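You operate a simulated robot arm through the tools that you are given. There is no shell and no other tool. Be economical: measure what you need, move in short steps, check, and stop when the job is done.

The job below is to be done with a simulated two-armed robot. You get a single attempt, and the scene is never put back.

## Task
Run the green board through the gluing machine at coat 50.
Fine: cover shut before it runs, one pass; switch it off after; the board stays on the pad.
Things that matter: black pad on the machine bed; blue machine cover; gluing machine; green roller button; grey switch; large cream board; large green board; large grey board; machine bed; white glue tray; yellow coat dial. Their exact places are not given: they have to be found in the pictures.

It is judged by the outcome, as a careful person would: the job done as asked, and still so three seconds after it is handed in. It fails if anything else is knocked over, pushed out of place, dropped, spilled or broken. Lids that push on must go on centred and level and be pressed home; caps that screw on are set level and turned clockwise until they are tight.

## Robot
Two 7-joint arms with fingered hands on one trunk, on a base that drives. Base frame: it is fixed to the floor where the robot stands at the start and does not move with it; the origin is under the middle of the robot, x ahead of it, y to its left, z up. Lengths are in mm, angles in rad, forces in N, time in s.
The left shoulder is at the start at [41, 185, 1245], the right one opposite. With the tool pointing down near the work surface each hand reaches from about 100 to 540 mm from the robot's upright axis, wherever it stands, measured 20 degrees to its own side. Places, roughly: black pad on the machine bed [400, 100, 900]; blue machine cover [700, 100, 1100]; gluing machine [600, 0, 1000]; green roller button [500, -200, 900]; grey switch [300, -200, 900]; machine bed [400, 100, 900]; white glue tray [500, 100, 1000]; yellow coat dial [600, -200, 900]. Payload 4 kg a hand.
Tool frame (each hand has its own): the origin (TCP) lies between the finger pads and is the grasp point; the fingertips stand 26 mm ahead of it; z points along the fingers, y is the line along which they close. The gripper opens to 132 mm. The gripper's body begins 73 mm behind the TCP. The gripper is a hand of 3 fingers: y runs from the thumb to the fingers, the wrist lies at [0, 0, -224] in the tool frame, and closing takes about 1.5 s.
Orientation is told as [roll, pitch, yaw] about the base's x, y, z axes, in that order, counted from this pose: with the fingers straight down and closing along the base's y, the tool's x points along the base's -x, its y along +y and its z along -z.

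## Interface
- The arms move only by the tool apply_moves. It takes "left_increments", "right_increments" or both (then of equal length, played together; a hand with none holds still); each is a list of rows, each a list of 3 entries, a list of its own where there are three numbers: the shift along the base's x, y, z in units of 30 mm (1.0 is 30 mm), then the turn, a rotation vector about the base's x, y, z in units of 5 degrees (1.0 is 5 degrees), then the finger opening in mm, from 0 to 132. In form: [[[x, y, z], [wx, wy, wz], fingers], ...]. A call has 1 to 8 rows; each row shifts and turns the commanded pose from where the row before left it. A call with a number of a shift or a turn outside -1 to 1 is refused whole. A row lasts 0.2 s, in which the tool goes at most 50 mm and 0.15 rad; a call with a longer step from one row to the next is refused whole, and so is a gripper value outside its range. A pose out of reach is approached as far as the arm can. The call stops where the force on the tool passes 40 N (or 10 N more than at its start, if that is more) or the arm is blocked; 0.2 s more then pass. Each finger travels about 72 mm/s and halts on what it meets, pressing with about 24 N; the grip force reading is that of the motor and also rises with nothing between the fingers. The clock runs only during rows and for 0.2 s after the last one: add rows that do not move to give the fingers time. It gives the time, the measured TCP pose, the force on the tool (base axes), the opening and the grip force at its end, in the units of the frame above (readings bear some noise), with the torque about the TCP (base axes, N m) and any sound that the robot's microphone picked up.
- Cameras (640 x 400 px; columns grow to the right, rows downward): "scene" is now at [125.2, -30.2, 1482.1]; the picture's right is [-0.28, -0.96, 0.03], its down [-0.59, 0.15, -0.80] and it looks along [0.76, -0.23, -0.61] (base axes); focal length 214 px, centre (320, 200). "left" rides on the left gripper at [-62, 3, -92] in its tool frame; the picture's right is [-0.05, -1.00, 0.00], its down [0.83, -0.04, -0.56] and it looks along [0.55, -0.03, 0.83] (tool axes); focal length 230 px, centre (320, 200). "right" rides on the right gripper at [62, 3, -92] in its tool frame; the picture's right is [-0.05, 1.00, 0.00], its down [-0.83, -0.04, -0.56] and it looks along [-0.55, -0.03, 0.83] (tool axes); focal length 230 px, centre (320, 200).
- capture(camera): a new picture of that camera. The clock stands still meanwhile.
- lift_body(by): slides the trunk up (or, below 0, down) by that many mm; the arms and the scene camera ride with it, the base frame stays. It gives what a move gives, with no picture.
- steer(legs): drives the robot by 1 to 6 legs, each [ahead, left, turn to the left] in mm, mm and rad, along the robot's own axes; the way and the turn of a leg run together, so that a leg with both is an arc; at most 1500 mm and 3.142 rad a leg. The arms and the cameras ride along, it lands a little off, and it stops where it bumps. It gives what a move gives.
- hand_shape(shape, hand): the hand has 3 fingers and takes this shape, open, in about a second: jaw (thumb against the fingers, like two jaws); tri (thumb and two fingers); tip (a fingertip pinch); poke (one finger out to press); point (the index stretched); flat (the hand flat); cup (the hand cupped); fist (a fist). The gripper value then closes the fingers along that shape, each until it touches; the sizes above hold for jaw. It gives what a move gives, with no picture.
- pan_tilt(pan, tilt): turns the head with the scene camera to pan (to the left, within 1.501 rad either way) and tilt (down, from -0.506 to 1.204), counted from straight ahead of the robot. It gives what a move gives.
- probe_pixels(camera, pixels): for up to 12 pixels [column, row] of the newest picture of that camera ("zoom" is the newest enlarged one), the place [x, y, z] in the base frame of the surface seen there, good to about 3 mm, but the place of the scene camera against the robot may be out by one fixed shift of up to 18 mm in any direction. The clock stands still meanwhile.
- enlarge(camera, box): a new picture of the part [left, top, right, bottom] of that camera's present view, enlarged. The clock stands still meanwhile.
- job_done(): hands the job in; it is judged then, once.

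Keep the steps short. Do not move on a guess: measure, check each grasp and each placing, and mend mistakes. In all there are 80 turns and 62 pictures (those below and enlarged ones count). Leave the grippers open and the arms clear of the work at the hand-in unless told otherwise, and finish with a single line.

The tools are called after "Request:" as a command line: name --argument value ..., lists and objects as JSON in quotes. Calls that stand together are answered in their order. apply_moves: Moves the arms, as the interface text tells. Its arguments: {"type":"object","properties":{"left_increments":{"type":"array"},"right_increments":{"type":"array"}},"required":[]} The other tools are called the same way: lift_body (by) slides the trunk up or down; hand_shape (shape, hand) gives the hand a shape; steer (legs) drives the base; pan_tilt (pan, tilt) turns the head that bears the scene camera; capture (camera) takes a picture; probe_pixels (camera, pixels) gives the place of the surface under pixels of a picture; enlarge (camera, box) takes an enlarged picture of a part of a camera's view; job_done () hands the job in.

At the start:

```text
time: 0.0
left_position: [478.7, 100.4, 1378.7]
left_ee_rot: [0.001, -0.002, -0.001]
left_force: [0.8, -0.7, 0.3]
left_torque: [-0.05, -0.01, -0.01]
left_opening: 131.7
left_gripper_force: 0.1
left_shape: jaw
right_position: [406.0, -273.7, 1382.6]
right_ee_rot: [-0.001, 0.001, 0.0]
right_force: [-0.5, 0.5, 0.0]
right_torque: [0.01, 0.02, 0.0]
right_opening: 131.7
right_gripper_force: 0.1
right_shape: jaw
trunk travel left (down, up): [-275.0, 187.0]
robot x, y, heading: [-0.9, -4.4, 0.001]
head pan, tilt: [-0.281, 0.564]
```

scene: 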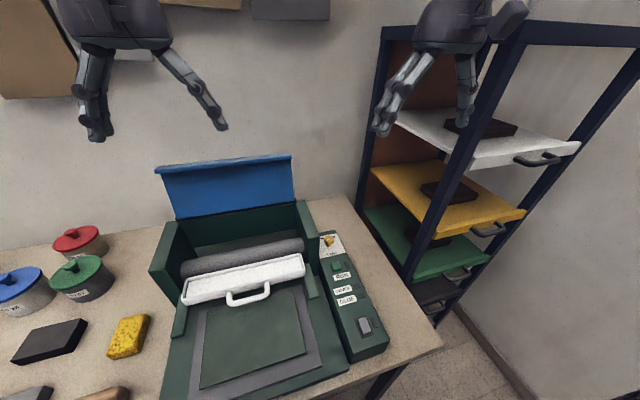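
right: 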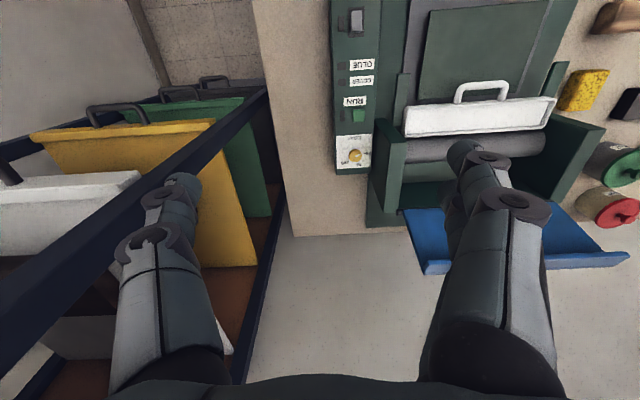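
left: 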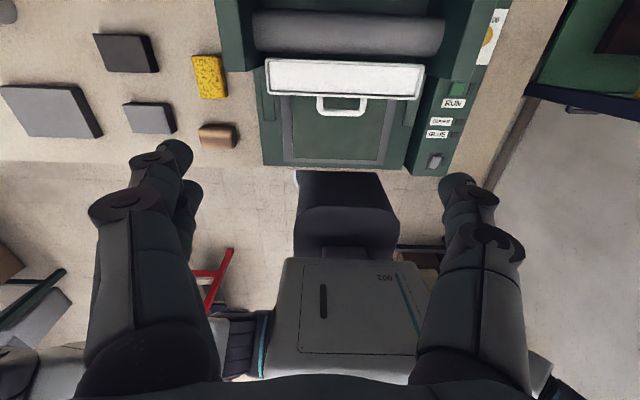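

I'll look closely at the machine, its panel and the surroundings first.

Request:
enlarge --camera "scene" --box '[140, 140, 400, 400]'

Request:
enlarge --camera "left" --box '[240, 0, 520, 180]'

Request:
pan_tilt --pan 0.3 --tilt 0.85

Request:
capture --camera "scene"

```text
1.54 times, centred on (270, 270) of scene
```

zoom: 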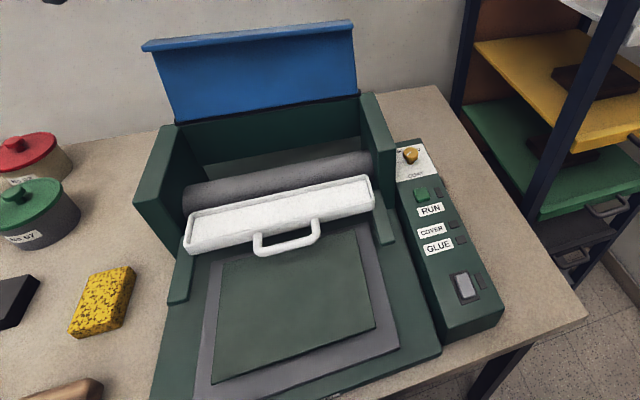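

```text
2.22 times, centred on (380, 90) of left
```

zoom: 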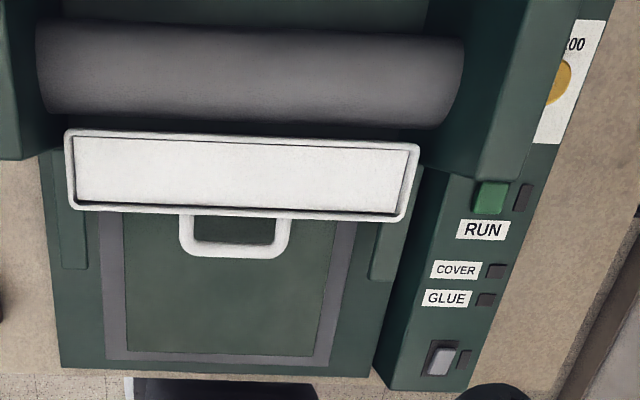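

```text
time: 1.0
left_position: [477.0, 100.3, 1378.9]
left_ee_rot: [0.001, -0.001, -0.001]
left_force: [-0.7, -0.3, -0.4]
left_torque: [0.01, 0.02, 0.03]
left_opening: 131.8
left_gripper_force: 0.1
left_shape: jaw
right_position: [404.2, -273.8, 1384.4]
right_ee_rot: [0.001, 0.0, -0.001]
right_force: [0.4, -0.5, 0.1]
right_torque: [0.03, -0.01, -0.03]
right_opening: 131.9
right_gripper_force: 0.1
right_shape: jaw
trunk travel left (down, up): [-275.0, 187.0]
robot x, y, heading: [0.8, -0.3, 0.001]
head pan, tilt: [0.3, 0.85]
```

```text
56 pictures are left
```

scene: 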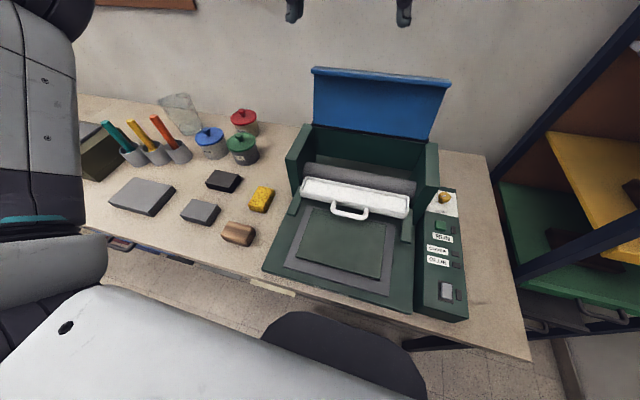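

The bed seems to carry a greenish panel on a grey frame. I need to know whether that is the green board; I'll probe it, and look around for the other boards.

Request:
probe_pixels --camera "scene" --pixels '[[345, 245], [330, 285], [385, 292], [312, 212], [400, 215], [355, 190], [355, 212], [445, 229], [444, 196], [446, 290], [380, 75], [410, 300]]'

Request:
enlarge --camera "scene" --box '[260, 170, 480, 320]'

Request:
pan_tilt --pan -0.9 --tilt 0.6

Request:
capture --camera "scene"

Request:
pan_tilt --pan 0.2 --tilt 0.1

Request:
capture --camera "scene"

Request:
pan_tilt --pan 1.2 --tilt 0.6

Request:
capture --camera "scene"

```text
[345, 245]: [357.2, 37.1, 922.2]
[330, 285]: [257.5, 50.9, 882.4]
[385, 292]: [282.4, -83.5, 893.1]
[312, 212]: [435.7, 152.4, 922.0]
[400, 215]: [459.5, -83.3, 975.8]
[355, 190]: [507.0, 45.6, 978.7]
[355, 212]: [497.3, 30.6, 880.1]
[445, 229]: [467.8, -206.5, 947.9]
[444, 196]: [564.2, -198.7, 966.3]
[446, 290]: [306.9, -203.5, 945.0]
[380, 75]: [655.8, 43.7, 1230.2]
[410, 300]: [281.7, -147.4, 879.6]
```

```text
2.67 times, centred on (370, 245) of scene
```

zoom: 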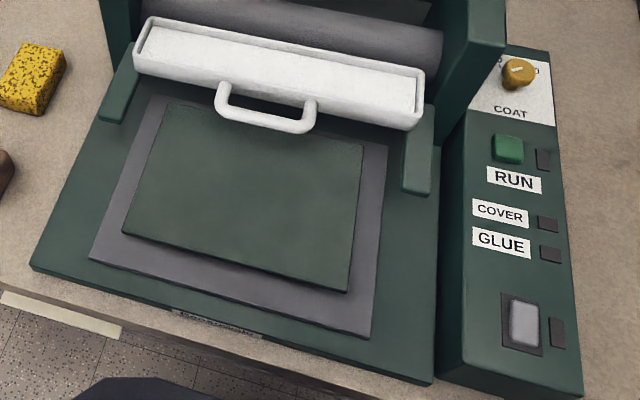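

```text
time: 2.4
left_position: [477.9, 101.2, 1378.6]
left_ee_rot: [0.0, 0.0, 0.0]
left_force: [1.2, 0.0, 0.2]
left_torque: [0.0, -0.03, 0.0]
left_opening: 131.9
left_gripper_force: 0.0
left_shape: jaw
right_position: [404.8, -273.7, 1382.9]
right_ee_rot: [0.0, 0.0, 0.0]
right_force: [-0.1, -0.2, 0.5]
right_torque: [0.02, 0.0, 0.0]
right_opening: 132.0
right_gripper_force: 0.1
right_shape: jaw
trunk travel left (down, up): [-275.0, 187.0]
robot x, y, heading: [0.2, -2.0, 0.001]
head pan, tilt: [-0.901, 0.6]
```

```text
54 pictures are left
```

scene: 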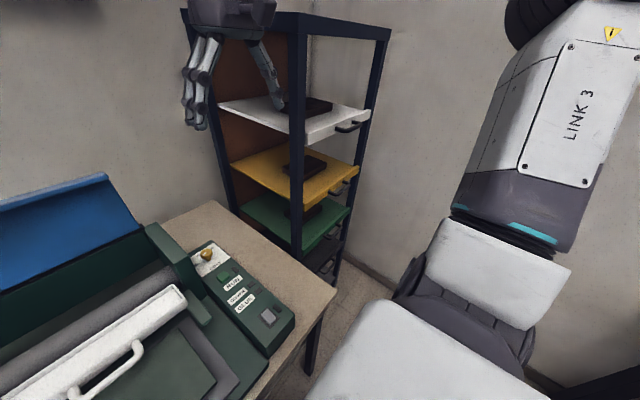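

```text
time: 3.7
left_position: [478.8, 100.5, 1379.5]
left_ee_rot: [0.001, 0.0, -0.003]
left_force: [0.6, 0.6, 0.4]
left_torque: [0.0, 0.02, 0.0]
left_opening: 131.9
left_gripper_force: 0.1
left_shape: jaw
right_position: [406.0, -274.4, 1383.2]
right_ee_rot: [0.0, 0.001, -0.001]
right_force: [0.4, -0.3, 0.2]
right_torque: [0.0, -0.03, 0.01]
right_opening: 131.9
right_gripper_force: 0.0
right_shape: jaw
trunk travel left (down, up): [-275.0, 187.0]
robot x, y, heading: [-2.5, 0.9, 0.001]
head pan, tilt: [0.201, 0.099]
```

```text
53 pictures are left
```

scene: 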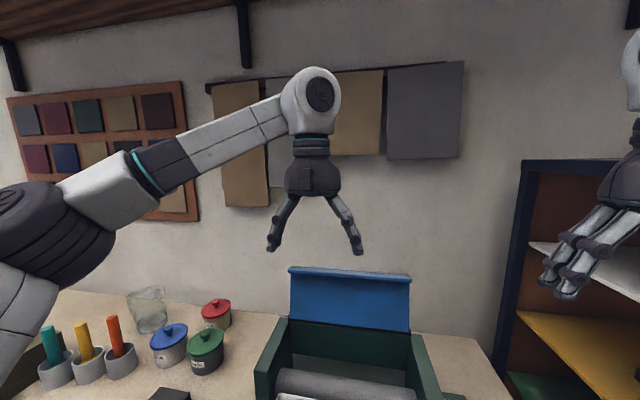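

```text
time: 5.0
left_position: [479.5, 100.8, 1378.4]
left_ee_rot: [-0.001, 0.001, -0.002]
left_force: [-0.5, -0.6, 0.1]
left_torque: [0.0, 0.03, 0.04]
left_opening: 132.0
left_gripper_force: 0.1
left_shape: jaw
right_position: [405.3, -274.9, 1383.2]
right_ee_rot: [0.0, -0.001, 0.0]
right_force: [-0.1, 0.3, 0.2]
right_torque: [0.02, -0.01, 0.02]
right_opening: 131.8
right_gripper_force: 0.1
right_shape: jaw
trunk travel left (down, up): [-275.0, 187.0]
robot x, y, heading: [-1.5, -0.4, -0.003]
head pan, tilt: [1.201, 0.6]
```

```text
52 pictures are left
```

scene: 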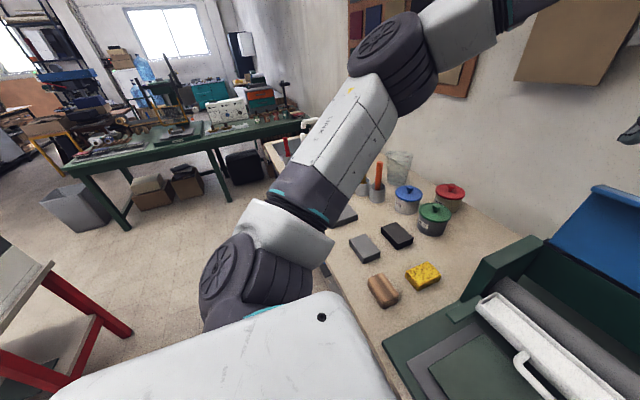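

Request:
pan_tilt --pan 0.0 --tilt 1.0

Request:
enlarge --camera "scene" --box '[200, 120, 440, 270]'

```text
time: 6.4
left_position: [479.1, 100.6, 1380.1]
left_ee_rot: [0.0, 0.0, 0.001]
left_force: [-0.5, 0.8, 0.1]
left_torque: [0.03, -0.07, 0.0]
left_opening: 131.9
left_gripper_force: 0.1
left_shape: jaw
right_position: [404.5, -274.4, 1383.3]
right_ee_rot: [0.0, -0.001, 0.0]
right_force: [-0.1, 0.5, 0.3]
right_torque: [0.01, -0.03, -0.02]
right_opening: 131.9
right_gripper_force: 0.2
right_shape: jaw
trunk travel left (down, up): [-275.0, 187.0]
robot x, y, heading: [-3.0, 0.0, -0.0]
head pan, tilt: [0.0, 1.0]
```

```text
2.67 times, centred on (320, 195) of scene
```

zoom: 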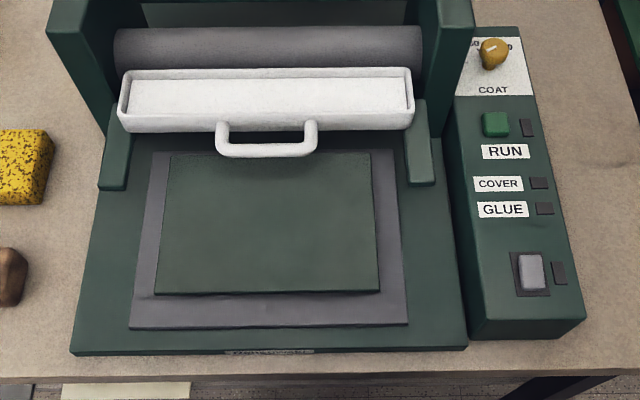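

Request:
probe_pixels --camera "zoom" --pixels '[[265, 250], [145, 320], [110, 340], [265, 55], [265, 98], [265, 125], [268, 150], [120, 160], [420, 160], [420, 110], [495, 118], [531, 272]]'

Request:
probe_pixels --camera "zoom" --pixels '[[494, 55], [490, 46], [465, 75], [520, 80], [528, 40], [527, 127], [560, 272], [520, 310], [122, 105], [412, 90], [518, 240], [375, 290]]'

Request:
enlarge --camera "scene" --box '[360, 120, 440, 170]'

Request:
capture --camera "scene"

```text
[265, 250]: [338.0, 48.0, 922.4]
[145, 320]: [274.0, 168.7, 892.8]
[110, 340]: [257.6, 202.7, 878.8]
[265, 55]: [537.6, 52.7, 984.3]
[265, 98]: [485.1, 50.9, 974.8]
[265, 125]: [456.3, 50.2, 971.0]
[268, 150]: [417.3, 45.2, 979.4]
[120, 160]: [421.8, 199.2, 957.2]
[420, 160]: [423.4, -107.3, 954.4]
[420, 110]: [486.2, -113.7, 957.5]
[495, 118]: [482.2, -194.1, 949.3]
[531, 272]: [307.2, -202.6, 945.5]
```

```text
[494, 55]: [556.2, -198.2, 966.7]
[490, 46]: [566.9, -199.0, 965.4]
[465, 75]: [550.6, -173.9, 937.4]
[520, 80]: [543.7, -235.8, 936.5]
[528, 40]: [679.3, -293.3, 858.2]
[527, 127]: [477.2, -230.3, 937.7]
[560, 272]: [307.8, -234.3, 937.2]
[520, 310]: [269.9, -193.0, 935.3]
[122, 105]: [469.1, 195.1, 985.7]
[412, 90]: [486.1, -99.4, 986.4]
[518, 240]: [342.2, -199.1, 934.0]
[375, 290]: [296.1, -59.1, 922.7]
```

```text
8.00 times, centred on (400, 145) of scene
```

zoom: 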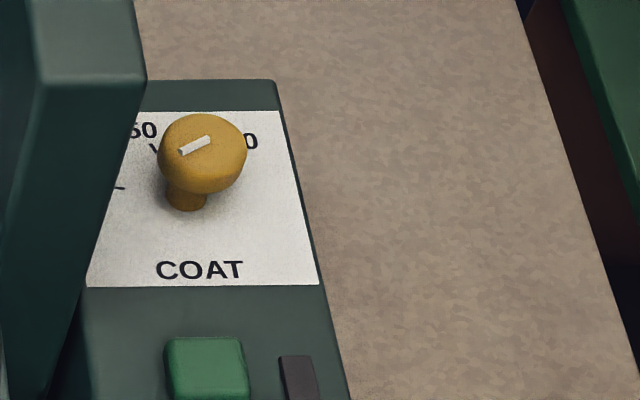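

```text
49 pictures are left
```

scene: 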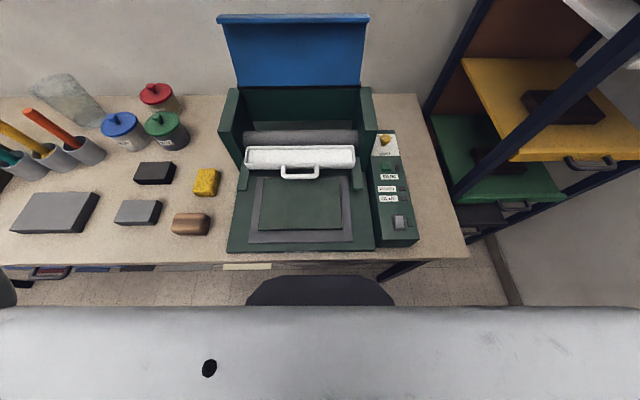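

The green board already lies on the pad. I'll check the dial scale through the right hand camera (upside-down view).

Request:
enlarge --camera "right" --box '[325, 130, 385, 175]'

Request:
enlarge --camera "right" --box '[320, 0, 400, 130]'

```text
8.89 times, centred on (355, 152) of right
```

zoom: 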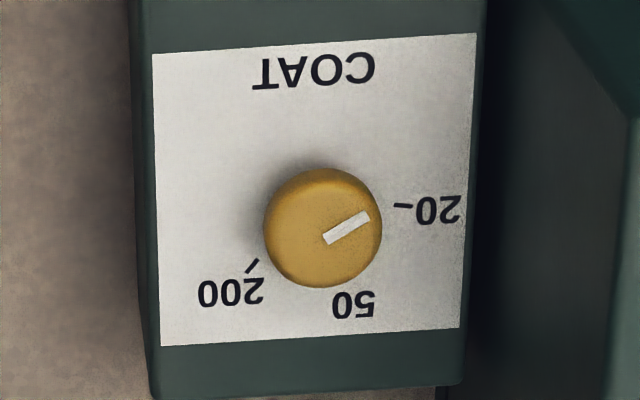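

```text
3.08 times, centred on (360, 65) of right
```

zoom: 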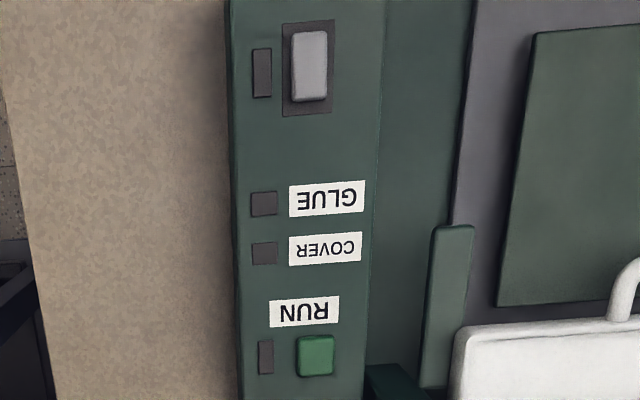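

The dial appears to point at about 20; labels are 20 / 50 / 200. Next I'll probe the cover geometry and the gap between robot and table.

Request:
probe_pixels --camera "scene" --pixels '[[290, 18], [225, 20], [365, 18], [290, 60], [240, 85], [360, 83], [228, 110], [368, 110], [238, 165], [366, 165], [375, 92], [222, 95]]'

Request:
probe_pixels --camera "scene" --pixels '[[320, 250], [320, 290], [320, 340], [320, 380], [150, 262], [100, 320], [500, 320], [340, 100], [300, 95]]'

Request:
enlarge --camera "scene" --box '[205, 5, 395, 185]'

```text
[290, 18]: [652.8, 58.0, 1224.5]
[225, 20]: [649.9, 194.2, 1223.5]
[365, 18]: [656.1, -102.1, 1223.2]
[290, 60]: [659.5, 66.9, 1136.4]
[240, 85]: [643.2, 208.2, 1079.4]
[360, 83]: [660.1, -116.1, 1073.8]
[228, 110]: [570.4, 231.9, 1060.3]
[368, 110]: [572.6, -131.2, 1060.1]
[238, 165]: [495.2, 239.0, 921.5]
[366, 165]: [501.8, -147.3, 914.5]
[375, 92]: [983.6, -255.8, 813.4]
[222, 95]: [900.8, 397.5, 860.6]
```

```text
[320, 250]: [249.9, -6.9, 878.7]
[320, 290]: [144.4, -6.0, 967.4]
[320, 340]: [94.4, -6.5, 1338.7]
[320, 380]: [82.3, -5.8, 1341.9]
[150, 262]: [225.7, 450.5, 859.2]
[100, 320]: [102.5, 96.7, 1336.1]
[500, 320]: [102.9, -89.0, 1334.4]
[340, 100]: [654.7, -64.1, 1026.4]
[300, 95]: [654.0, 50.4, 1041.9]
```

```text
2.22 times, centred on (300, 95) of scene
```

zoom: 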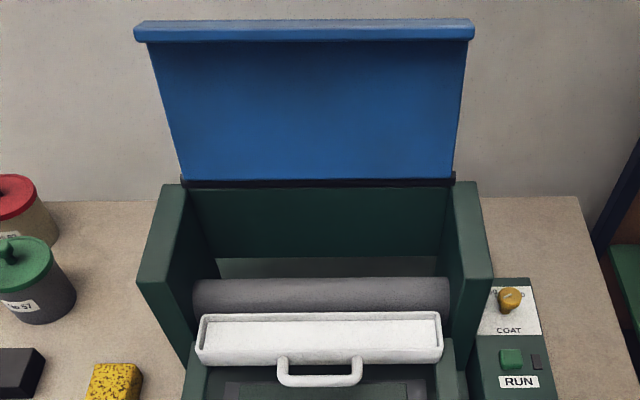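

I need to know how far I may drive forward, so I'll look at the gap to the table from the left hand camera and probe it.

Request:
capture --camera "left"

Request:
probe_pixels --camera "left" --pixels '[[345, 173], [345, 185], [345, 195], [345, 220], [345, 250], [340, 290], [330, 167], [300, 177], [385, 177], [230, 170], [230, 165], [225, 270]]'

Request:
probe_pixels --camera "scene" --pixels '[[320, 278], [320, 284], [290, 280], [350, 280], [260, 295], [380, 295], [320, 303]]'

```text
45 pictures are left
```

left: 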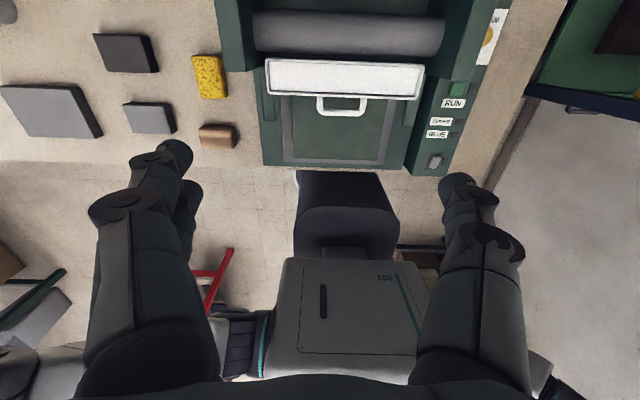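

```text
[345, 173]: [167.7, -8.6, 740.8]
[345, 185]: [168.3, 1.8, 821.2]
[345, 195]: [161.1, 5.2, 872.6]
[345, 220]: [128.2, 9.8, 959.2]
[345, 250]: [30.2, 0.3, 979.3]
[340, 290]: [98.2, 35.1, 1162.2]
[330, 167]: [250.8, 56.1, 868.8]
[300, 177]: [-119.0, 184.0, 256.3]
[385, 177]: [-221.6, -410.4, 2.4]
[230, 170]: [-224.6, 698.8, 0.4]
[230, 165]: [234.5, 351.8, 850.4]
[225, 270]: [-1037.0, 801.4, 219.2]
```

```text
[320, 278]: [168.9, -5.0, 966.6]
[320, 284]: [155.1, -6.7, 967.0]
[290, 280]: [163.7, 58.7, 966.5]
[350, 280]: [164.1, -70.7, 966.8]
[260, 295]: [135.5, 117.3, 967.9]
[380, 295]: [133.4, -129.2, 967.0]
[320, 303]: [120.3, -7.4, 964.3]
```

The robot's front is at x≈168 and the table edge at ≈234, so I'll drive 48 mm forward to gain reach.

Request:
steer --legs '[[48, 0, 0]]'

Request:
hand_shape --hand "right" --shape "poke"

Request:
pan_tilt --pan -0.2 --tilt 0.85

Request:
capture --camera "scene"

Request:
capture --camera "right"

```text
time: 7.3
left_position: [517.8, 100.9, 1384.4]
left_ee_rot: [0.0, -0.007, 0.0]
left_force: [-1.6, -0.4, 0.3]
left_torque: [-0.01, -0.05, -0.02]
left_opening: 131.5
left_gripper_force: 0.1
left_shape: jaw
right_position: [443.3, -273.5, 1387.3]
right_ee_rot: [0.0, -0.011, 0.0]
right_force: [-0.5, 1.0, 0.1]
right_torque: [0.01, -0.07, 0.0]
right_opening: 131.9
right_gripper_force: 0.0
right_shape: jaw
trunk travel left (down, up): [-275.0, 187.0]
robot x, y, heading: [48.3, -0.5, 0.002]
head pan, tilt: [0.0, 1.0]
```

```text
time: 8.2
left_position: [528.2, 100.8, 1378.8]
left_ee_rot: [0.001, 0.0, 0.0]
left_force: [0.7, 0.8, 1.1]
left_torque: [0.02, 0.03, 0.02]
left_opening: 132.0
left_gripper_force: 0.0
left_shape: jaw
right_position: [453.9, -273.7, 1382.3]
right_ee_rot: [0.001, 0.001, -0.001]
right_force: [0.1, -0.6, 0.4]
right_torque: [-0.01, 0.01, 0.0]
right_opening: 0.0
right_gripper_force: 0.0
right_shape: poke
trunk travel left (down, up): [-275.0, 187.0]
robot x, y, heading: [45.4, 1.1, 0.002]
head pan, tilt: [0.0, 1.0]
```

```text
time: 8.9
left_position: [525.2, 100.9, 1380.3]
left_ee_rot: [0.0, -0.001, 0.001]
left_force: [0.1, -0.7, 0.1]
left_torque: [-0.02, -0.01, 0.0]
left_opening: 132.0
left_gripper_force: 0.1
left_shape: jaw
right_position: [452.5, -273.6, 1384.1]
right_ee_rot: [0.001, -0.002, -0.001]
right_force: [0.7, 0.3, -0.8]
right_torque: [0.0, -0.03, 0.03]
right_opening: 0.0
right_gripper_force: 0.0
right_shape: poke
trunk travel left (down, up): [-275.0, 187.0]
robot x, y, heading: [46.0, -4.1, -0.001]
head pan, tilt: [-0.201, 0.85]
```

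```text
44 pictures are left
```

scene: 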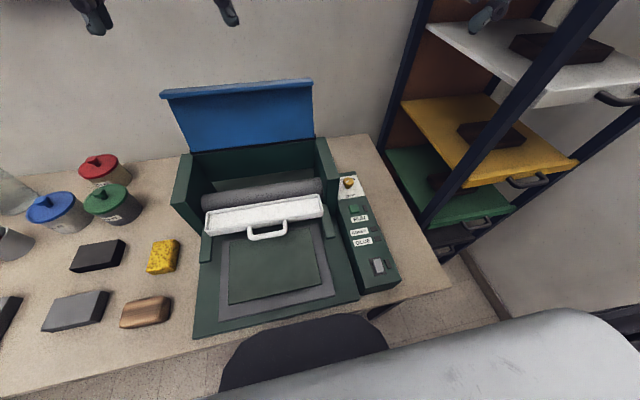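

```text
43 pictures are left
```

right: 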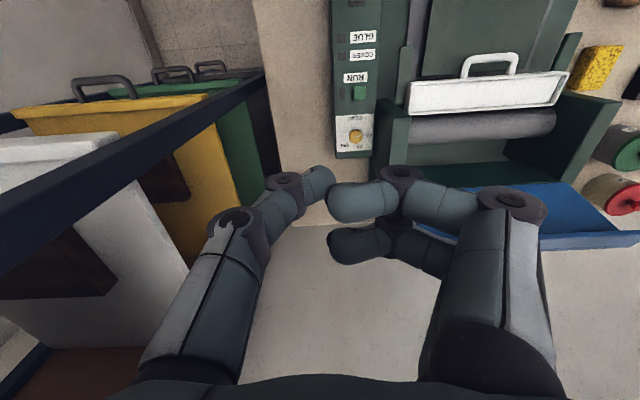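

The hand has taken the poke shape. I'll take accurate positions from the right camera for the button and dial.

Request:
probe_pixels --camera "right" --pixels '[[359, 93], [355, 136], [343, 93], [355, 120], [340, 150], [363, 10], [343, 38], [540, 95], [530, 130], [480, 190], [320, 187], [380, 210]]'

Request:
enlarge --camera "right" --box '[325, 110, 385, 155]'

```text
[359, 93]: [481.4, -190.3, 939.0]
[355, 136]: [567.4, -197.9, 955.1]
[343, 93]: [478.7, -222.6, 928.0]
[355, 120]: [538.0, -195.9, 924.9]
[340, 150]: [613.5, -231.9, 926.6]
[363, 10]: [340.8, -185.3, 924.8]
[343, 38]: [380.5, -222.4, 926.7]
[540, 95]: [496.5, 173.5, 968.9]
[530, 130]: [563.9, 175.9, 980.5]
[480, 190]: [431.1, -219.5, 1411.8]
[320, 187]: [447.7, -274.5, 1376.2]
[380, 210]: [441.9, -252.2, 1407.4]
```

```text
8.89 times, centred on (355, 132) of right
```

zoom: 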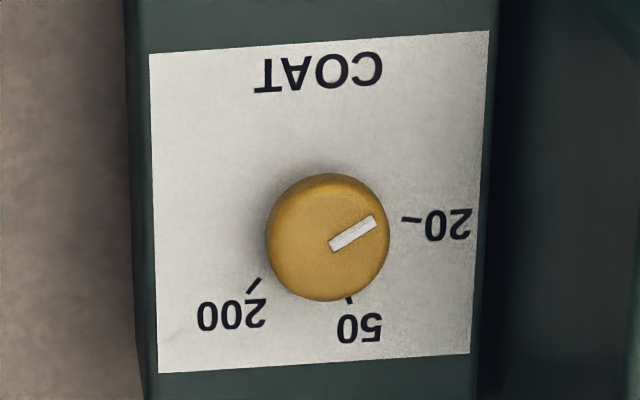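

Request:
probe_pixels --camera "zoom" --pixels '[[403, 218], [420, 220], [259, 279], [248, 292], [349, 297], [351, 304], [331, 247], [375, 219], [270, 237], [388, 237], [328, 175], [328, 298]]'

```text
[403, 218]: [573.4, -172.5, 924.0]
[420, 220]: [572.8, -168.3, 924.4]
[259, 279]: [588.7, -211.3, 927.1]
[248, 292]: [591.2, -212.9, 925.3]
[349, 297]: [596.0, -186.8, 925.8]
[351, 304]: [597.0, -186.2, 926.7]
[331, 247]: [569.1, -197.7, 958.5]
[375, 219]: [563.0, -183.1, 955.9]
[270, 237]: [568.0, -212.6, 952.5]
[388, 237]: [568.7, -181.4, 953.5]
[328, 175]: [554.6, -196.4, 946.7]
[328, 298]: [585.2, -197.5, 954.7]
```

The scene camera reads z about 10 mm too high and y about 4 mm too low. The dial is at ≈(570,-197), and it must turn about 90° clockwise. First I'll move the right finger above the switch ≈(306,-199), staying high.

Request:
apply_moves --right_increments '[[[-0.6, 0.3, -1], [0, 0, 0], 0], [[-0.6, 0.3, -1], [0, 0, 0], 0], [[-0.6, 0.3, -1], [0, 0, 0], 0], [[-0.6, 0.3, -1], [0, 0, 0], 0], [[-0.6, 0.3, -1], [0, 0, 0], 0], [[-0.6, 0.3, -1], [0, 0, 0], 0], [[-0.6, 0.3, -1], [0, 0, 0], 0], [[-0.6, 0.3, -1], [0, 0, 0], 0]]'

Request:
capture --camera "right"

Request:
capture --camera "scene"

```text
time: 10.7
left_position: [524.9, 100.7, 1380.0]
left_ee_rot: [0.0, -0.003, -0.002]
left_force: [0.0, 0.5, -0.4]
left_torque: [0.03, -0.02, 0.0]
left_opening: 131.8
left_gripper_force: 0.0
left_shape: jaw
right_position: [308.5, -201.9, 1142.9]
right_ee_rot: [0.001, -0.002, -0.001]
right_force: [-0.3, -0.1, 0.9]
right_torque: [-0.01, -0.01, 0.03]
right_opening: 0.0
right_gripper_force: 0.0
right_shape: poke
trunk travel left (down, up): [-275.0, 187.0]
robot x, y, heading: [47.3, -0.2, -0.003]
head pan, tilt: [-0.201, 0.85]
```

```text
41 pictures are left
```

right: 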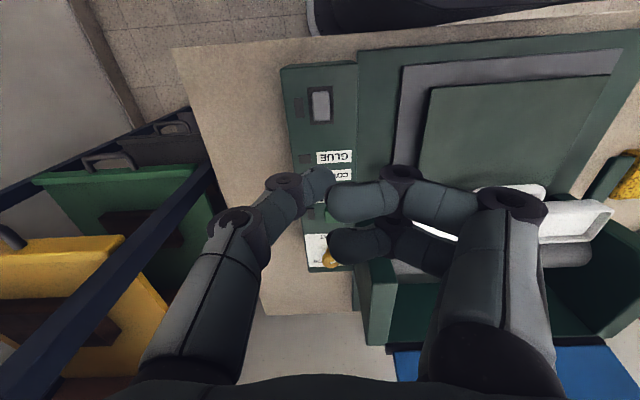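

```text
40 pictures are left
```

scene: 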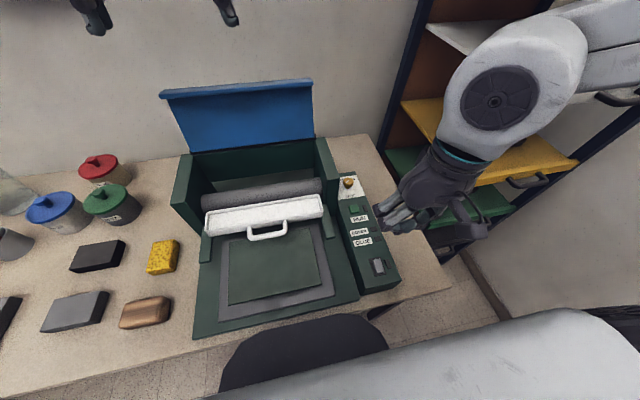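

Request:
enlarge --camera "scene" --box '[340, 140, 500, 300]'

Request:
probe_pixels --camera "right" --pixels '[[321, 105], [320, 92], [320, 118], [312, 105], [299, 106], [328, 185], [312, 187], [335, 205], [340, 248], [285, 183], [260, 190], [305, 160]]'

Request:
enlarge --camera "right" --box '[280, 70, 370, 130]'

```text
2.50 times, centred on (420, 220) of scene
```

zoom: 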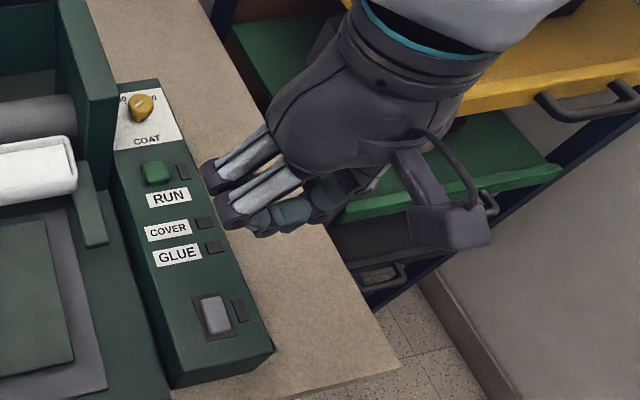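

```text
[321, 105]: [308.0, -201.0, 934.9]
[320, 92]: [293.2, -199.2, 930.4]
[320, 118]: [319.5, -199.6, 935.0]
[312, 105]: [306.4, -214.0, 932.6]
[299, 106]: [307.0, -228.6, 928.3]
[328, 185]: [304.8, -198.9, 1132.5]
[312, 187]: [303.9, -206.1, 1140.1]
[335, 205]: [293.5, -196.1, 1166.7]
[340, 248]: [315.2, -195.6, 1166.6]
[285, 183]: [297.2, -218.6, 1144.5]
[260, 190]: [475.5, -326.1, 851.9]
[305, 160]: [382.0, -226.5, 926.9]
```

```text
6.67 times, centred on (325, 100) of right
```

zoom: 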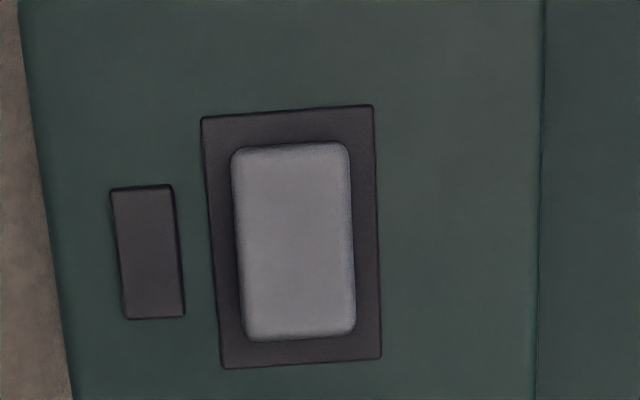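

Request:
probe_pixels --camera "zoom" --pixels '[[295, 160], [295, 200], [295, 240], [295, 280], [295, 320], [295, 355], [295, 125]]'

```text
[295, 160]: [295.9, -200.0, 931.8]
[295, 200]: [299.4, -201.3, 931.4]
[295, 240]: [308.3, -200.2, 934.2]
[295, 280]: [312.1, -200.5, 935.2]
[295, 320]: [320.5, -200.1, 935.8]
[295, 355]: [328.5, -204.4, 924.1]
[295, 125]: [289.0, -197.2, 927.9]
```

The rocker's far end (x≈318) is raised, near end is down, so I'll press the far end. I'll align the finger and come down to just above it.

Request:
apply_moves --right_increments '[[[0.32, 0.06, -1], [0, 0, 0], 0], [[0, 0, -1], [0, 0, 0], 0], [[0, 0, -1], [0, 0, 0], 0], [[0, 0, -1], [0, 0, 0], 0], [[0, 0, -1], [0, 0, 0], 0], [[0, 0, 0], [0, 0, 0], 0]]'

Request:
capture --camera "right"

Request:
enlarge --camera "scene" --box '[320, 180, 440, 300]'

```text
time: 12.1
left_position: [524.3, 100.4, 1380.1]
left_ee_rot: [-0.001, -0.002, -0.001]
left_force: [-0.5, -0.4, 0.1]
left_torque: [-0.04, -0.02, -0.03]
left_opening: 132.1
left_gripper_force: 0.0
left_shape: jaw
right_position: [318.3, -200.6, 995.4]
right_ee_rot: [-0.002, -0.003, 0.0]
right_force: [0.6, 0.2, -0.3]
right_torque: [-0.01, -0.03, 0.0]
right_opening: 0.0
right_gripper_force: 0.0
right_shape: poke
trunk travel left (down, up): [-275.0, 187.0]
robot x, y, heading: [47.7, -2.2, 0.001]
head pan, tilt: [-0.201, 0.85]
```

```text
37 pictures are left
```

right: 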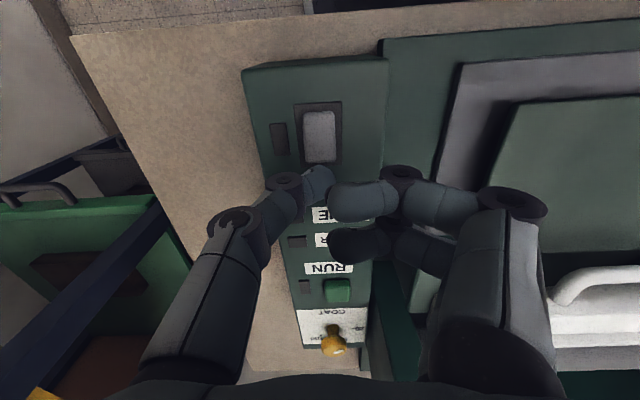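

```text
3.33 times, centred on (380, 240) of scene
```

zoom: 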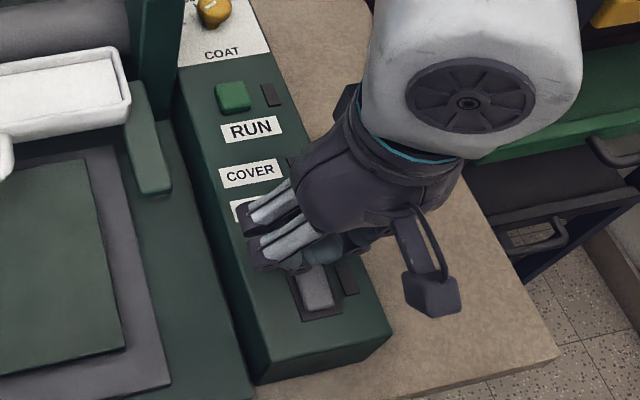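

The thumb is the pressing finger, above the far end of the rocker. I'll descend slowly.

Request:
apply_moves --right_increments '[[[0, 0, -0.6], [0, 0, 0], 0], [[0, 0, -0.3], [0, 0, 0], 0], [[0, 0, -0.15], [0, 0, 0], 0], [[0, 0, -0.1], [0, 0, 0], 0], [[0, 0, 0], [0, 0, 0], 0]]'

```text
time: 13.3
left_position: [524.5, 99.8, 1380.2]
left_ee_rot: [-0.001, -0.002, -0.002]
left_force: [0.4, -0.7, 0.0]
left_torque: [0.0, -0.01, -0.02]
left_opening: 131.7
left_gripper_force: 0.2
left_shape: jaw
right_position: [318.9, -201.4, 961.1]
right_ee_rot: [-0.001, -0.006, -0.001]
right_force: [3.8, -10.2, 30.3]
right_torque: [-0.14, 0.01, 0.02]
right_opening: 0.0
right_gripper_force: 0.0
right_shape: poke
trunk travel left (down, up): [-275.0, 187.0]
robot x, y, heading: [48.0, -0.4, -0.002]
head pan, tilt: [-0.201, 0.85]
```

Contact with 30 N at TCP z=961. I'll lift and look at the switch.

Request:
apply_moves --right_increments '[[[0, 0, 0.5], [0, 0, 0], 0], [[0, 0, 0.5], [0, 0, 0], 0], [[0, 0, 1], [0, 0, 0], 0], [[0, 0, 0], [0, 0, 0], 0]]'

Request:
enlarge --camera "right" --box '[250, 60, 400, 160]'

```text
time: 14.3
left_position: [526.1, 101.7, 1379.2]
left_ee_rot: [0.001, -0.001, 0.001]
left_force: [-0.4, 0.6, -0.2]
left_torque: [0.01, -0.03, 0.0]
left_opening: 131.9
left_gripper_force: 0.1
left_shape: jaw
right_position: [317.3, -201.8, 1020.3]
right_ee_rot: [0.001, 0.001, 0.0]
right_force: [-0.7, 0.4, 0.3]
right_torque: [-0.01, 0.01, 0.01]
right_opening: 0.1
right_gripper_force: 0.1
right_shape: poke
trunk travel left (down, up): [-275.0, 187.0]
robot x, y, heading: [47.7, -1.3, 0.004]
head pan, tilt: [-0.201, 0.85]
```

```text
4.00 times, centred on (325, 110) of right
```

zoom: 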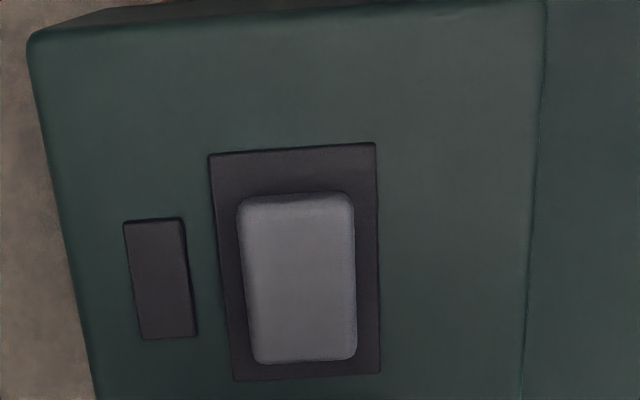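

Request:
probe_pixels --camera "zoom" --pixels '[[295, 215], [295, 250], [295, 280], [295, 310], [295, 340], [295, 352], [295, 200], [245, 280], [350, 280]]'

```text
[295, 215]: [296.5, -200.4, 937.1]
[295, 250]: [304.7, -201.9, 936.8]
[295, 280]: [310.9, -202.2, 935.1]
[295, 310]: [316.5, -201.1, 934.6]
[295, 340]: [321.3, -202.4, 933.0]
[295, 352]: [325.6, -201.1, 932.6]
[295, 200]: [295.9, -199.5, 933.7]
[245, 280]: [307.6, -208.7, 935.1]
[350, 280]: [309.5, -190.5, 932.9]
```

The rocker did flip (near end now up). The lamp next to it looks dark; I'll check all lamps.

Request:
apply_moves --right_increments '[[[0, -0.9, 1], [0, 0, 0], 0], [[0, -1, 1], [0, 0, 0], 0], [[0, -1, 1], [0, 0, 0], 0]]'

Request:
enlarge --camera "scene" --box '[300, 160, 420, 300]'

```text
time: 15.1
left_position: [524.6, 101.5, 1379.9]
left_ee_rot: [-0.001, -0.002, 0.002]
left_force: [-0.5, -0.5, 0.8]
left_torque: [0.01, -0.02, -0.01]
left_opening: 131.9
left_gripper_force: 0.0
left_shape: jaw
right_position: [315.4, -287.5, 1109.4]
right_ee_rot: [0.0, -0.002, 0.002]
right_force: [-0.2, 0.5, 0.1]
right_torque: [0.0, -0.01, -0.01]
right_opening: 0.1
right_gripper_force: 0.1
right_shape: poke
trunk travel left (down, up): [-275.0, 187.0]
robot x, y, heading: [44.1, -0.9, 0.003]
head pan, tilt: [-0.201, 0.85]
```

```text
2.86 times, centred on (360, 230) of scene
```

zoom: 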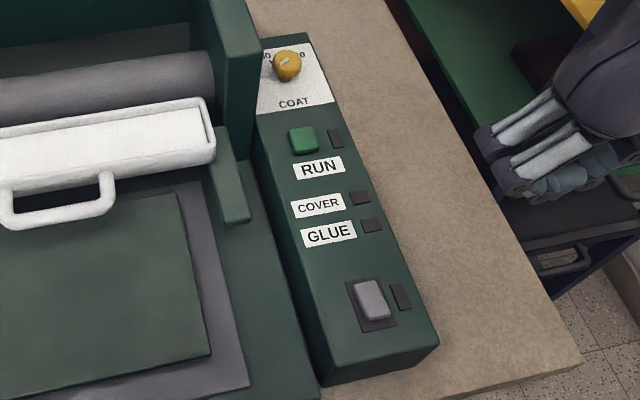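

All lamps dark for now; the interlocks (cover, glue tray) may come first. Next is the dial. I'll check where the rack stands to keep the right arm clear, and set the hand to jaw.

Request:
hand_shape --hand "right" --shape "jaw"

Request:
pan_tilt --pan -0.5 --tilt 0.7

Request:
capture --camera "scene"

```text
time: 16.0
left_position: [526.1, 99.8, 1381.7]
left_ee_rot: [0.001, -0.002, -0.001]
left_force: [0.1, -0.3, 0.5]
left_torque: [0.03, 0.03, -0.02]
left_opening: 132.0
left_gripper_force: 0.0
left_shape: jaw
right_position: [315.8, -288.9, 1109.7]
right_ee_rot: [0.001, -0.001, 0.0]
right_force: [0.0, 0.1, -0.8]
right_torque: [-0.01, 0.01, 0.0]
right_opening: 131.8
right_gripper_force: 0.1
right_shape: jaw
trunk travel left (down, up): [-275.0, 187.0]
robot x, y, heading: [51.3, 2.3, -0.004]
head pan, tilt: [-0.201, 0.85]
```

```text
time: 16.8
left_position: [524.9, 99.6, 1380.6]
left_ee_rot: [0.0, -0.002, -0.002]
left_force: [-0.8, -0.5, -0.6]
left_torque: [-0.04, 0.02, -0.02]
left_opening: 131.8
left_gripper_force: 0.1
left_shape: jaw
right_position: [315.3, -289.3, 1109.5]
right_ee_rot: [0.001, -0.002, -0.002]
right_force: [-0.4, 0.6, -0.3]
right_torque: [0.0, -0.04, 0.02]
right_opening: 131.9
right_gripper_force: 0.2
right_shape: jaw
trunk travel left (down, up): [-275.0, 187.0]
robot x, y, heading: [47.7, 0.3, 0.002]
head pan, tilt: [-0.499, 0.7]
```

```text
33 pictures are left
```

scene: 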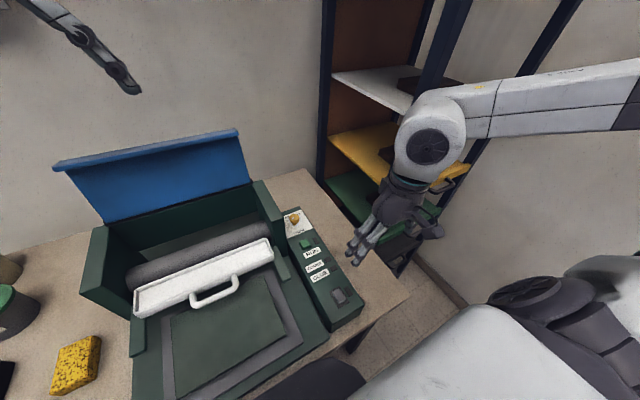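

Request:
probe_pixels --camera "scene" --pixels '[[324, 150], [345, 75], [440, 60], [355, 140], [465, 165], [480, 150], [320, 60], [560, 30], [430, 140], [485, 100], [600, 95], [345, 205]]'

```text
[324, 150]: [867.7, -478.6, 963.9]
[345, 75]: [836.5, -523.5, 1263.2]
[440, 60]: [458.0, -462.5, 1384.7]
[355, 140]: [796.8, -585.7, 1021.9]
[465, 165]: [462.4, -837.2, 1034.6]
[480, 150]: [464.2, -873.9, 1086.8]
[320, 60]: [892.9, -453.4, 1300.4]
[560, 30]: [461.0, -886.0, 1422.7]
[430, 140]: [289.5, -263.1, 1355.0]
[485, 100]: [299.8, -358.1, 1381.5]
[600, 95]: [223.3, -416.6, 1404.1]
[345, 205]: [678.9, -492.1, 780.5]
```

The rack post is at (458,-463), clear of my path. I'll move the right hand toward above the dial, turning it to yaw ≈105° on the way.

Request:
apply_moves --right_increments '[[[0.5, 0.2, 0.4], [0, 0, 1], 60], [[0.5, 0.2, 0.4], [0, 0, 1], 60], [[0.5, 0.2, 0.4], [0, 0, 1], 60], [[0.5, 0.2, 0.3], [0, 0, 1], 60], [[0.5, 0.2, 0], [0, 0, 1], 60], [[0.5, 0.2, 0], [0, 0, 1], 60], [[0.5, 0.2, 0], [0, 0, 1], 60], [[0.5, 0.2, 0], [0, 0, 1], 60]]'

Request:
apply_moves --right_increments '[[[0.5, 0.2, 0], [0, 0, 1], 60], [[0.5, 0.2, 0], [0, 0, 1], 60], [[0.5, 0.2, 0], [0, 0, 1], 60], [[0.5, 0.2, 0], [0, 0, 1], 60], [[0.5, 0.2, 0], [0, 0, 1], 60], [[0.5, 0.2, 0], [0, 0, 1], 60], [[0.5, 0.2, 0], [0, 0, 1], 60], [[0.5, 0.1, 0], [0, 0, 1], 60]]'

Request:
capture --camera "right"

```text
time: 18.6
left_position: [526.0, 100.4, 1379.4]
left_ee_rot: [-0.002, 0.0, -0.002]
left_force: [0.0, 0.6, 1.4]
left_torque: [0.01, -0.02, -0.02]
left_opening: 132.2
left_gripper_force: 0.1
left_shape: jaw
right_position: [438.0, -238.0, 1153.6]
right_ee_rot: [0.001, 0.001, 0.701]
right_force: [0.5, -0.3, 0.0]
right_torque: [-0.02, 0.0, 0.03]
right_opening: 60.4
right_gripper_force: 0.1
right_shape: jaw
trunk travel left (down, up): [-275.0, 187.0]
robot x, y, heading: [47.2, 0.1, 0.001]
head pan, tilt: [-0.499, 0.7]
```

```text
time: 20.4
left_position: [525.9, 101.1, 1380.3]
left_ee_rot: [0.0, -0.001, -0.001]
left_force: [0.2, -0.8, -0.7]
left_torque: [0.0, -0.01, -0.03]
left_opening: 132.1
left_gripper_force: 0.0
left_shape: jaw
right_position: [559.4, -193.9, 1154.1]
right_ee_rot: [0.0, -0.003, 1.396]
right_force: [0.2, 0.2, -0.3]
right_torque: [0.0, 0.0, -0.01]
right_opening: 60.7
right_gripper_force: 0.1
right_shape: jaw
trunk travel left (down, up): [-275.0, 187.0]
robot x, y, heading: [47.5, 0.6, 0.001]
head pan, tilt: [-0.499, 0.7]
```

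```text
32 pictures are left
```

right: 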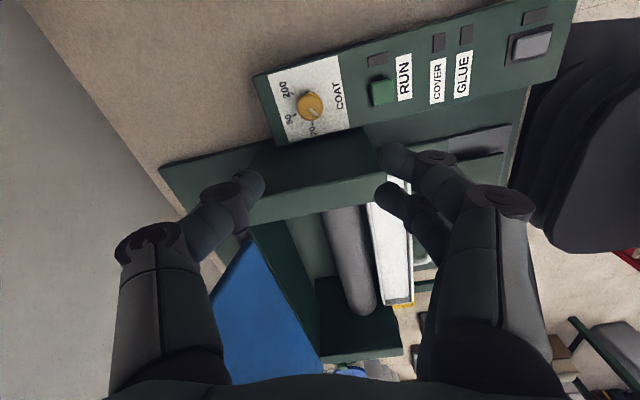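

Reach is good. From here I'll measure the dial precisely.

Request:
enlarge --camera "right" --box '[262, 58, 358, 142]'

Request:
probe_pixels --camera "zoom" --pixels '[[320, 190], [260, 240], [390, 240], [325, 180], [325, 300], [210, 225], [225, 335], [330, 370]]'

```text
4.76 times, centred on (310, 100) of right
```

zoom: 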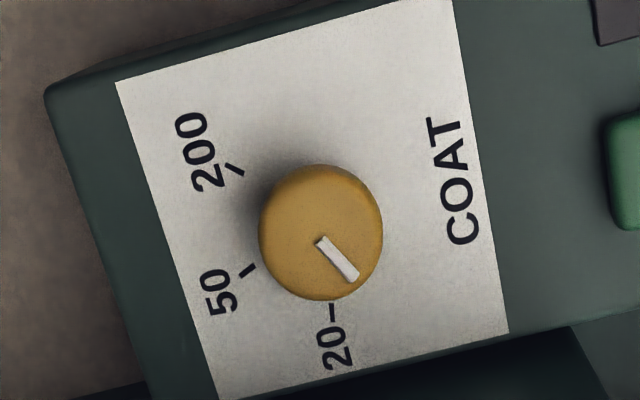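

```text
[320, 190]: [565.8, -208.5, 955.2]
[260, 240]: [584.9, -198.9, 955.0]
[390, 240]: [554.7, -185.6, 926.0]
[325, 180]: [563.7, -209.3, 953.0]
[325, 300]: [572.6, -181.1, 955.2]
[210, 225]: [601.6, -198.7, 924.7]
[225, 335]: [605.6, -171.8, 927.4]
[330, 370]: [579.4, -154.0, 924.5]
```

Request:
probe_pixels --camera "zoom" --pixels '[[252, 267], [243, 274], [332, 308], [331, 320], [241, 173], [229, 165], [319, 240], [354, 279], [321, 172], [321, 296], [262, 233], [380, 233]]'

```text
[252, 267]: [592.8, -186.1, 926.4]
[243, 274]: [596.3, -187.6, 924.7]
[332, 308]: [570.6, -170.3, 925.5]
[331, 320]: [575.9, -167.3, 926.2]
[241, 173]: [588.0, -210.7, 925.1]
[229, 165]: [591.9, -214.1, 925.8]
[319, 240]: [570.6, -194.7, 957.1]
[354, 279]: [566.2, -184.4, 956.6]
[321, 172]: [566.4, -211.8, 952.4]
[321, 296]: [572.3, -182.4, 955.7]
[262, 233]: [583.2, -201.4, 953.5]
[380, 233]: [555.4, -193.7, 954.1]
```

Knob centre (569.5,-197), top z≈956; pointer at -24°, the 50 tick at ≈68° → turn ≈92° clockwise. I'll do it in three grips of about 31°, working around yaw 90° to stay clear of the housing wall. First align at yaw 105°, then descend.

Request:
apply_moves --right_increments '[[[0.34, -0.1, -1], [0, 0, 1], 60], [[0, 0, -1], [0, 0, 1], 60], [[0, 0, -1], [0, 0, 1], 60], [[0, 0, 0], [0, 0, 1], 60], [[0, 0, 0], [0, 0, 1], 60], [[0, 0, 0], [0, 0, 0], 60]]'

Request:
apply_moves --right_increments '[[[0, 0, -1], [0, 0, 0], 60], [[0, 0, -0.8], [0, 0, 0], 60], [[0, 0, -0.8], [0, 0, 0], 60], [[0, 0, -0.5], [0, 0, 0], 60], [[0, 0, 0], [0, 0, 0], 60]]'

Request:
enlarge --camera "scene" --box '[220, 130, 380, 300]'

```text
time: 21.8
left_position: [525.0, 100.8, 1381.1]
left_ee_rot: [0.001, -0.002, -0.002]
left_force: [0.5, 0.5, -0.7]
left_torque: [0.0, 0.01, -0.02]
left_opening: 131.9
left_gripper_force: 0.0
left_shape: jaw
right_position: [566.7, -197.2, 1064.5]
right_ee_rot: [0.0, -0.002, 1.833]
right_force: [-0.8, 0.0, 0.1]
right_torque: [-0.02, 0.02, -0.01]
right_opening: 60.5
right_gripper_force: 0.1
right_shape: jaw
trunk travel left (down, up): [-275.0, 187.0]
robot x, y, heading: [49.5, 1.8, -0.003]
head pan, tilt: [-0.499, 0.7]
```

```text
time: 23.0
left_position: [525.2, 100.5, 1379.7]
left_ee_rot: [0.001, -0.003, -0.003]
left_force: [0.5, -0.1, 0.3]
left_torque: [0.02, 0.0, 0.01]
left_opening: 131.9
left_gripper_force: 0.0
left_shape: jaw
right_position: [566.9, -196.9, 971.6]
right_ee_rot: [-0.001, -0.002, 1.834]
right_force: [0.5, -0.2, 1.0]
right_torque: [0.01, -0.01, 0.04]
right_opening: 60.5
right_gripper_force: 0.0
right_shape: jaw
trunk travel left (down, up): [-275.0, 187.0]
robot x, y, heading: [44.5, -1.7, -0.001]
head pan, tilt: [-0.499, 0.7]
```

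```text
2.35 times, centred on (300, 215) of scene
```

zoom: 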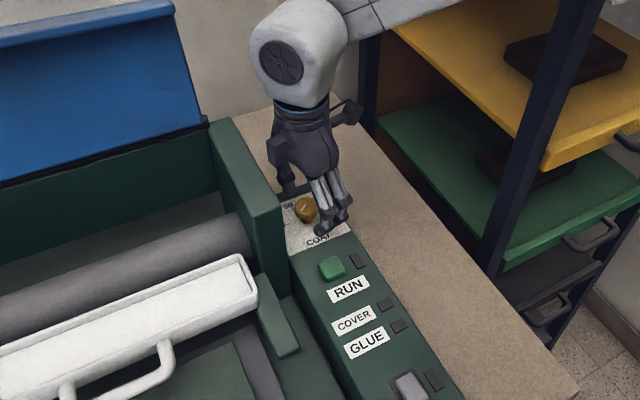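

The hand straddles the knob cleanly. I'll correct 2.5 mm in x, close and watch the opening.

Request:
apply_moves --right_increments '[[[0.08, 0, -0.15], [0, 0, 0], 60], [[0, 0, 0], [0, 0, 0], 20], [[0, 0, 0], [0, 0, 0], 20], [[0, 0, 0], [0, 0, 0], 20], [[0, 0, 0], [0, 0, 0], 20]]'

```text
time: 24.2
left_position: [524.7, 99.7, 1380.6]
left_ee_rot: [0.0, -0.001, -0.001]
left_force: [0.4, 0.5, 0.1]
left_torque: [-0.01, 0.01, 0.01]
left_opening: 131.8
left_gripper_force: 0.0
left_shape: jaw
right_position: [570.2, -197.8, 966.7]
right_ee_rot: [0.0, -0.002, 1.833]
right_force: [1.4, -0.4, -0.8]
right_torque: [-0.02, 0.01, -0.03]
right_opening: 22.5
right_gripper_force: 24.2
right_shape: jaw
trunk travel left (down, up): [-275.0, 187.0]
robot x, y, heading: [48.5, -0.5, -0.003]
head pan, tilt: [-0.499, 0.7]
```

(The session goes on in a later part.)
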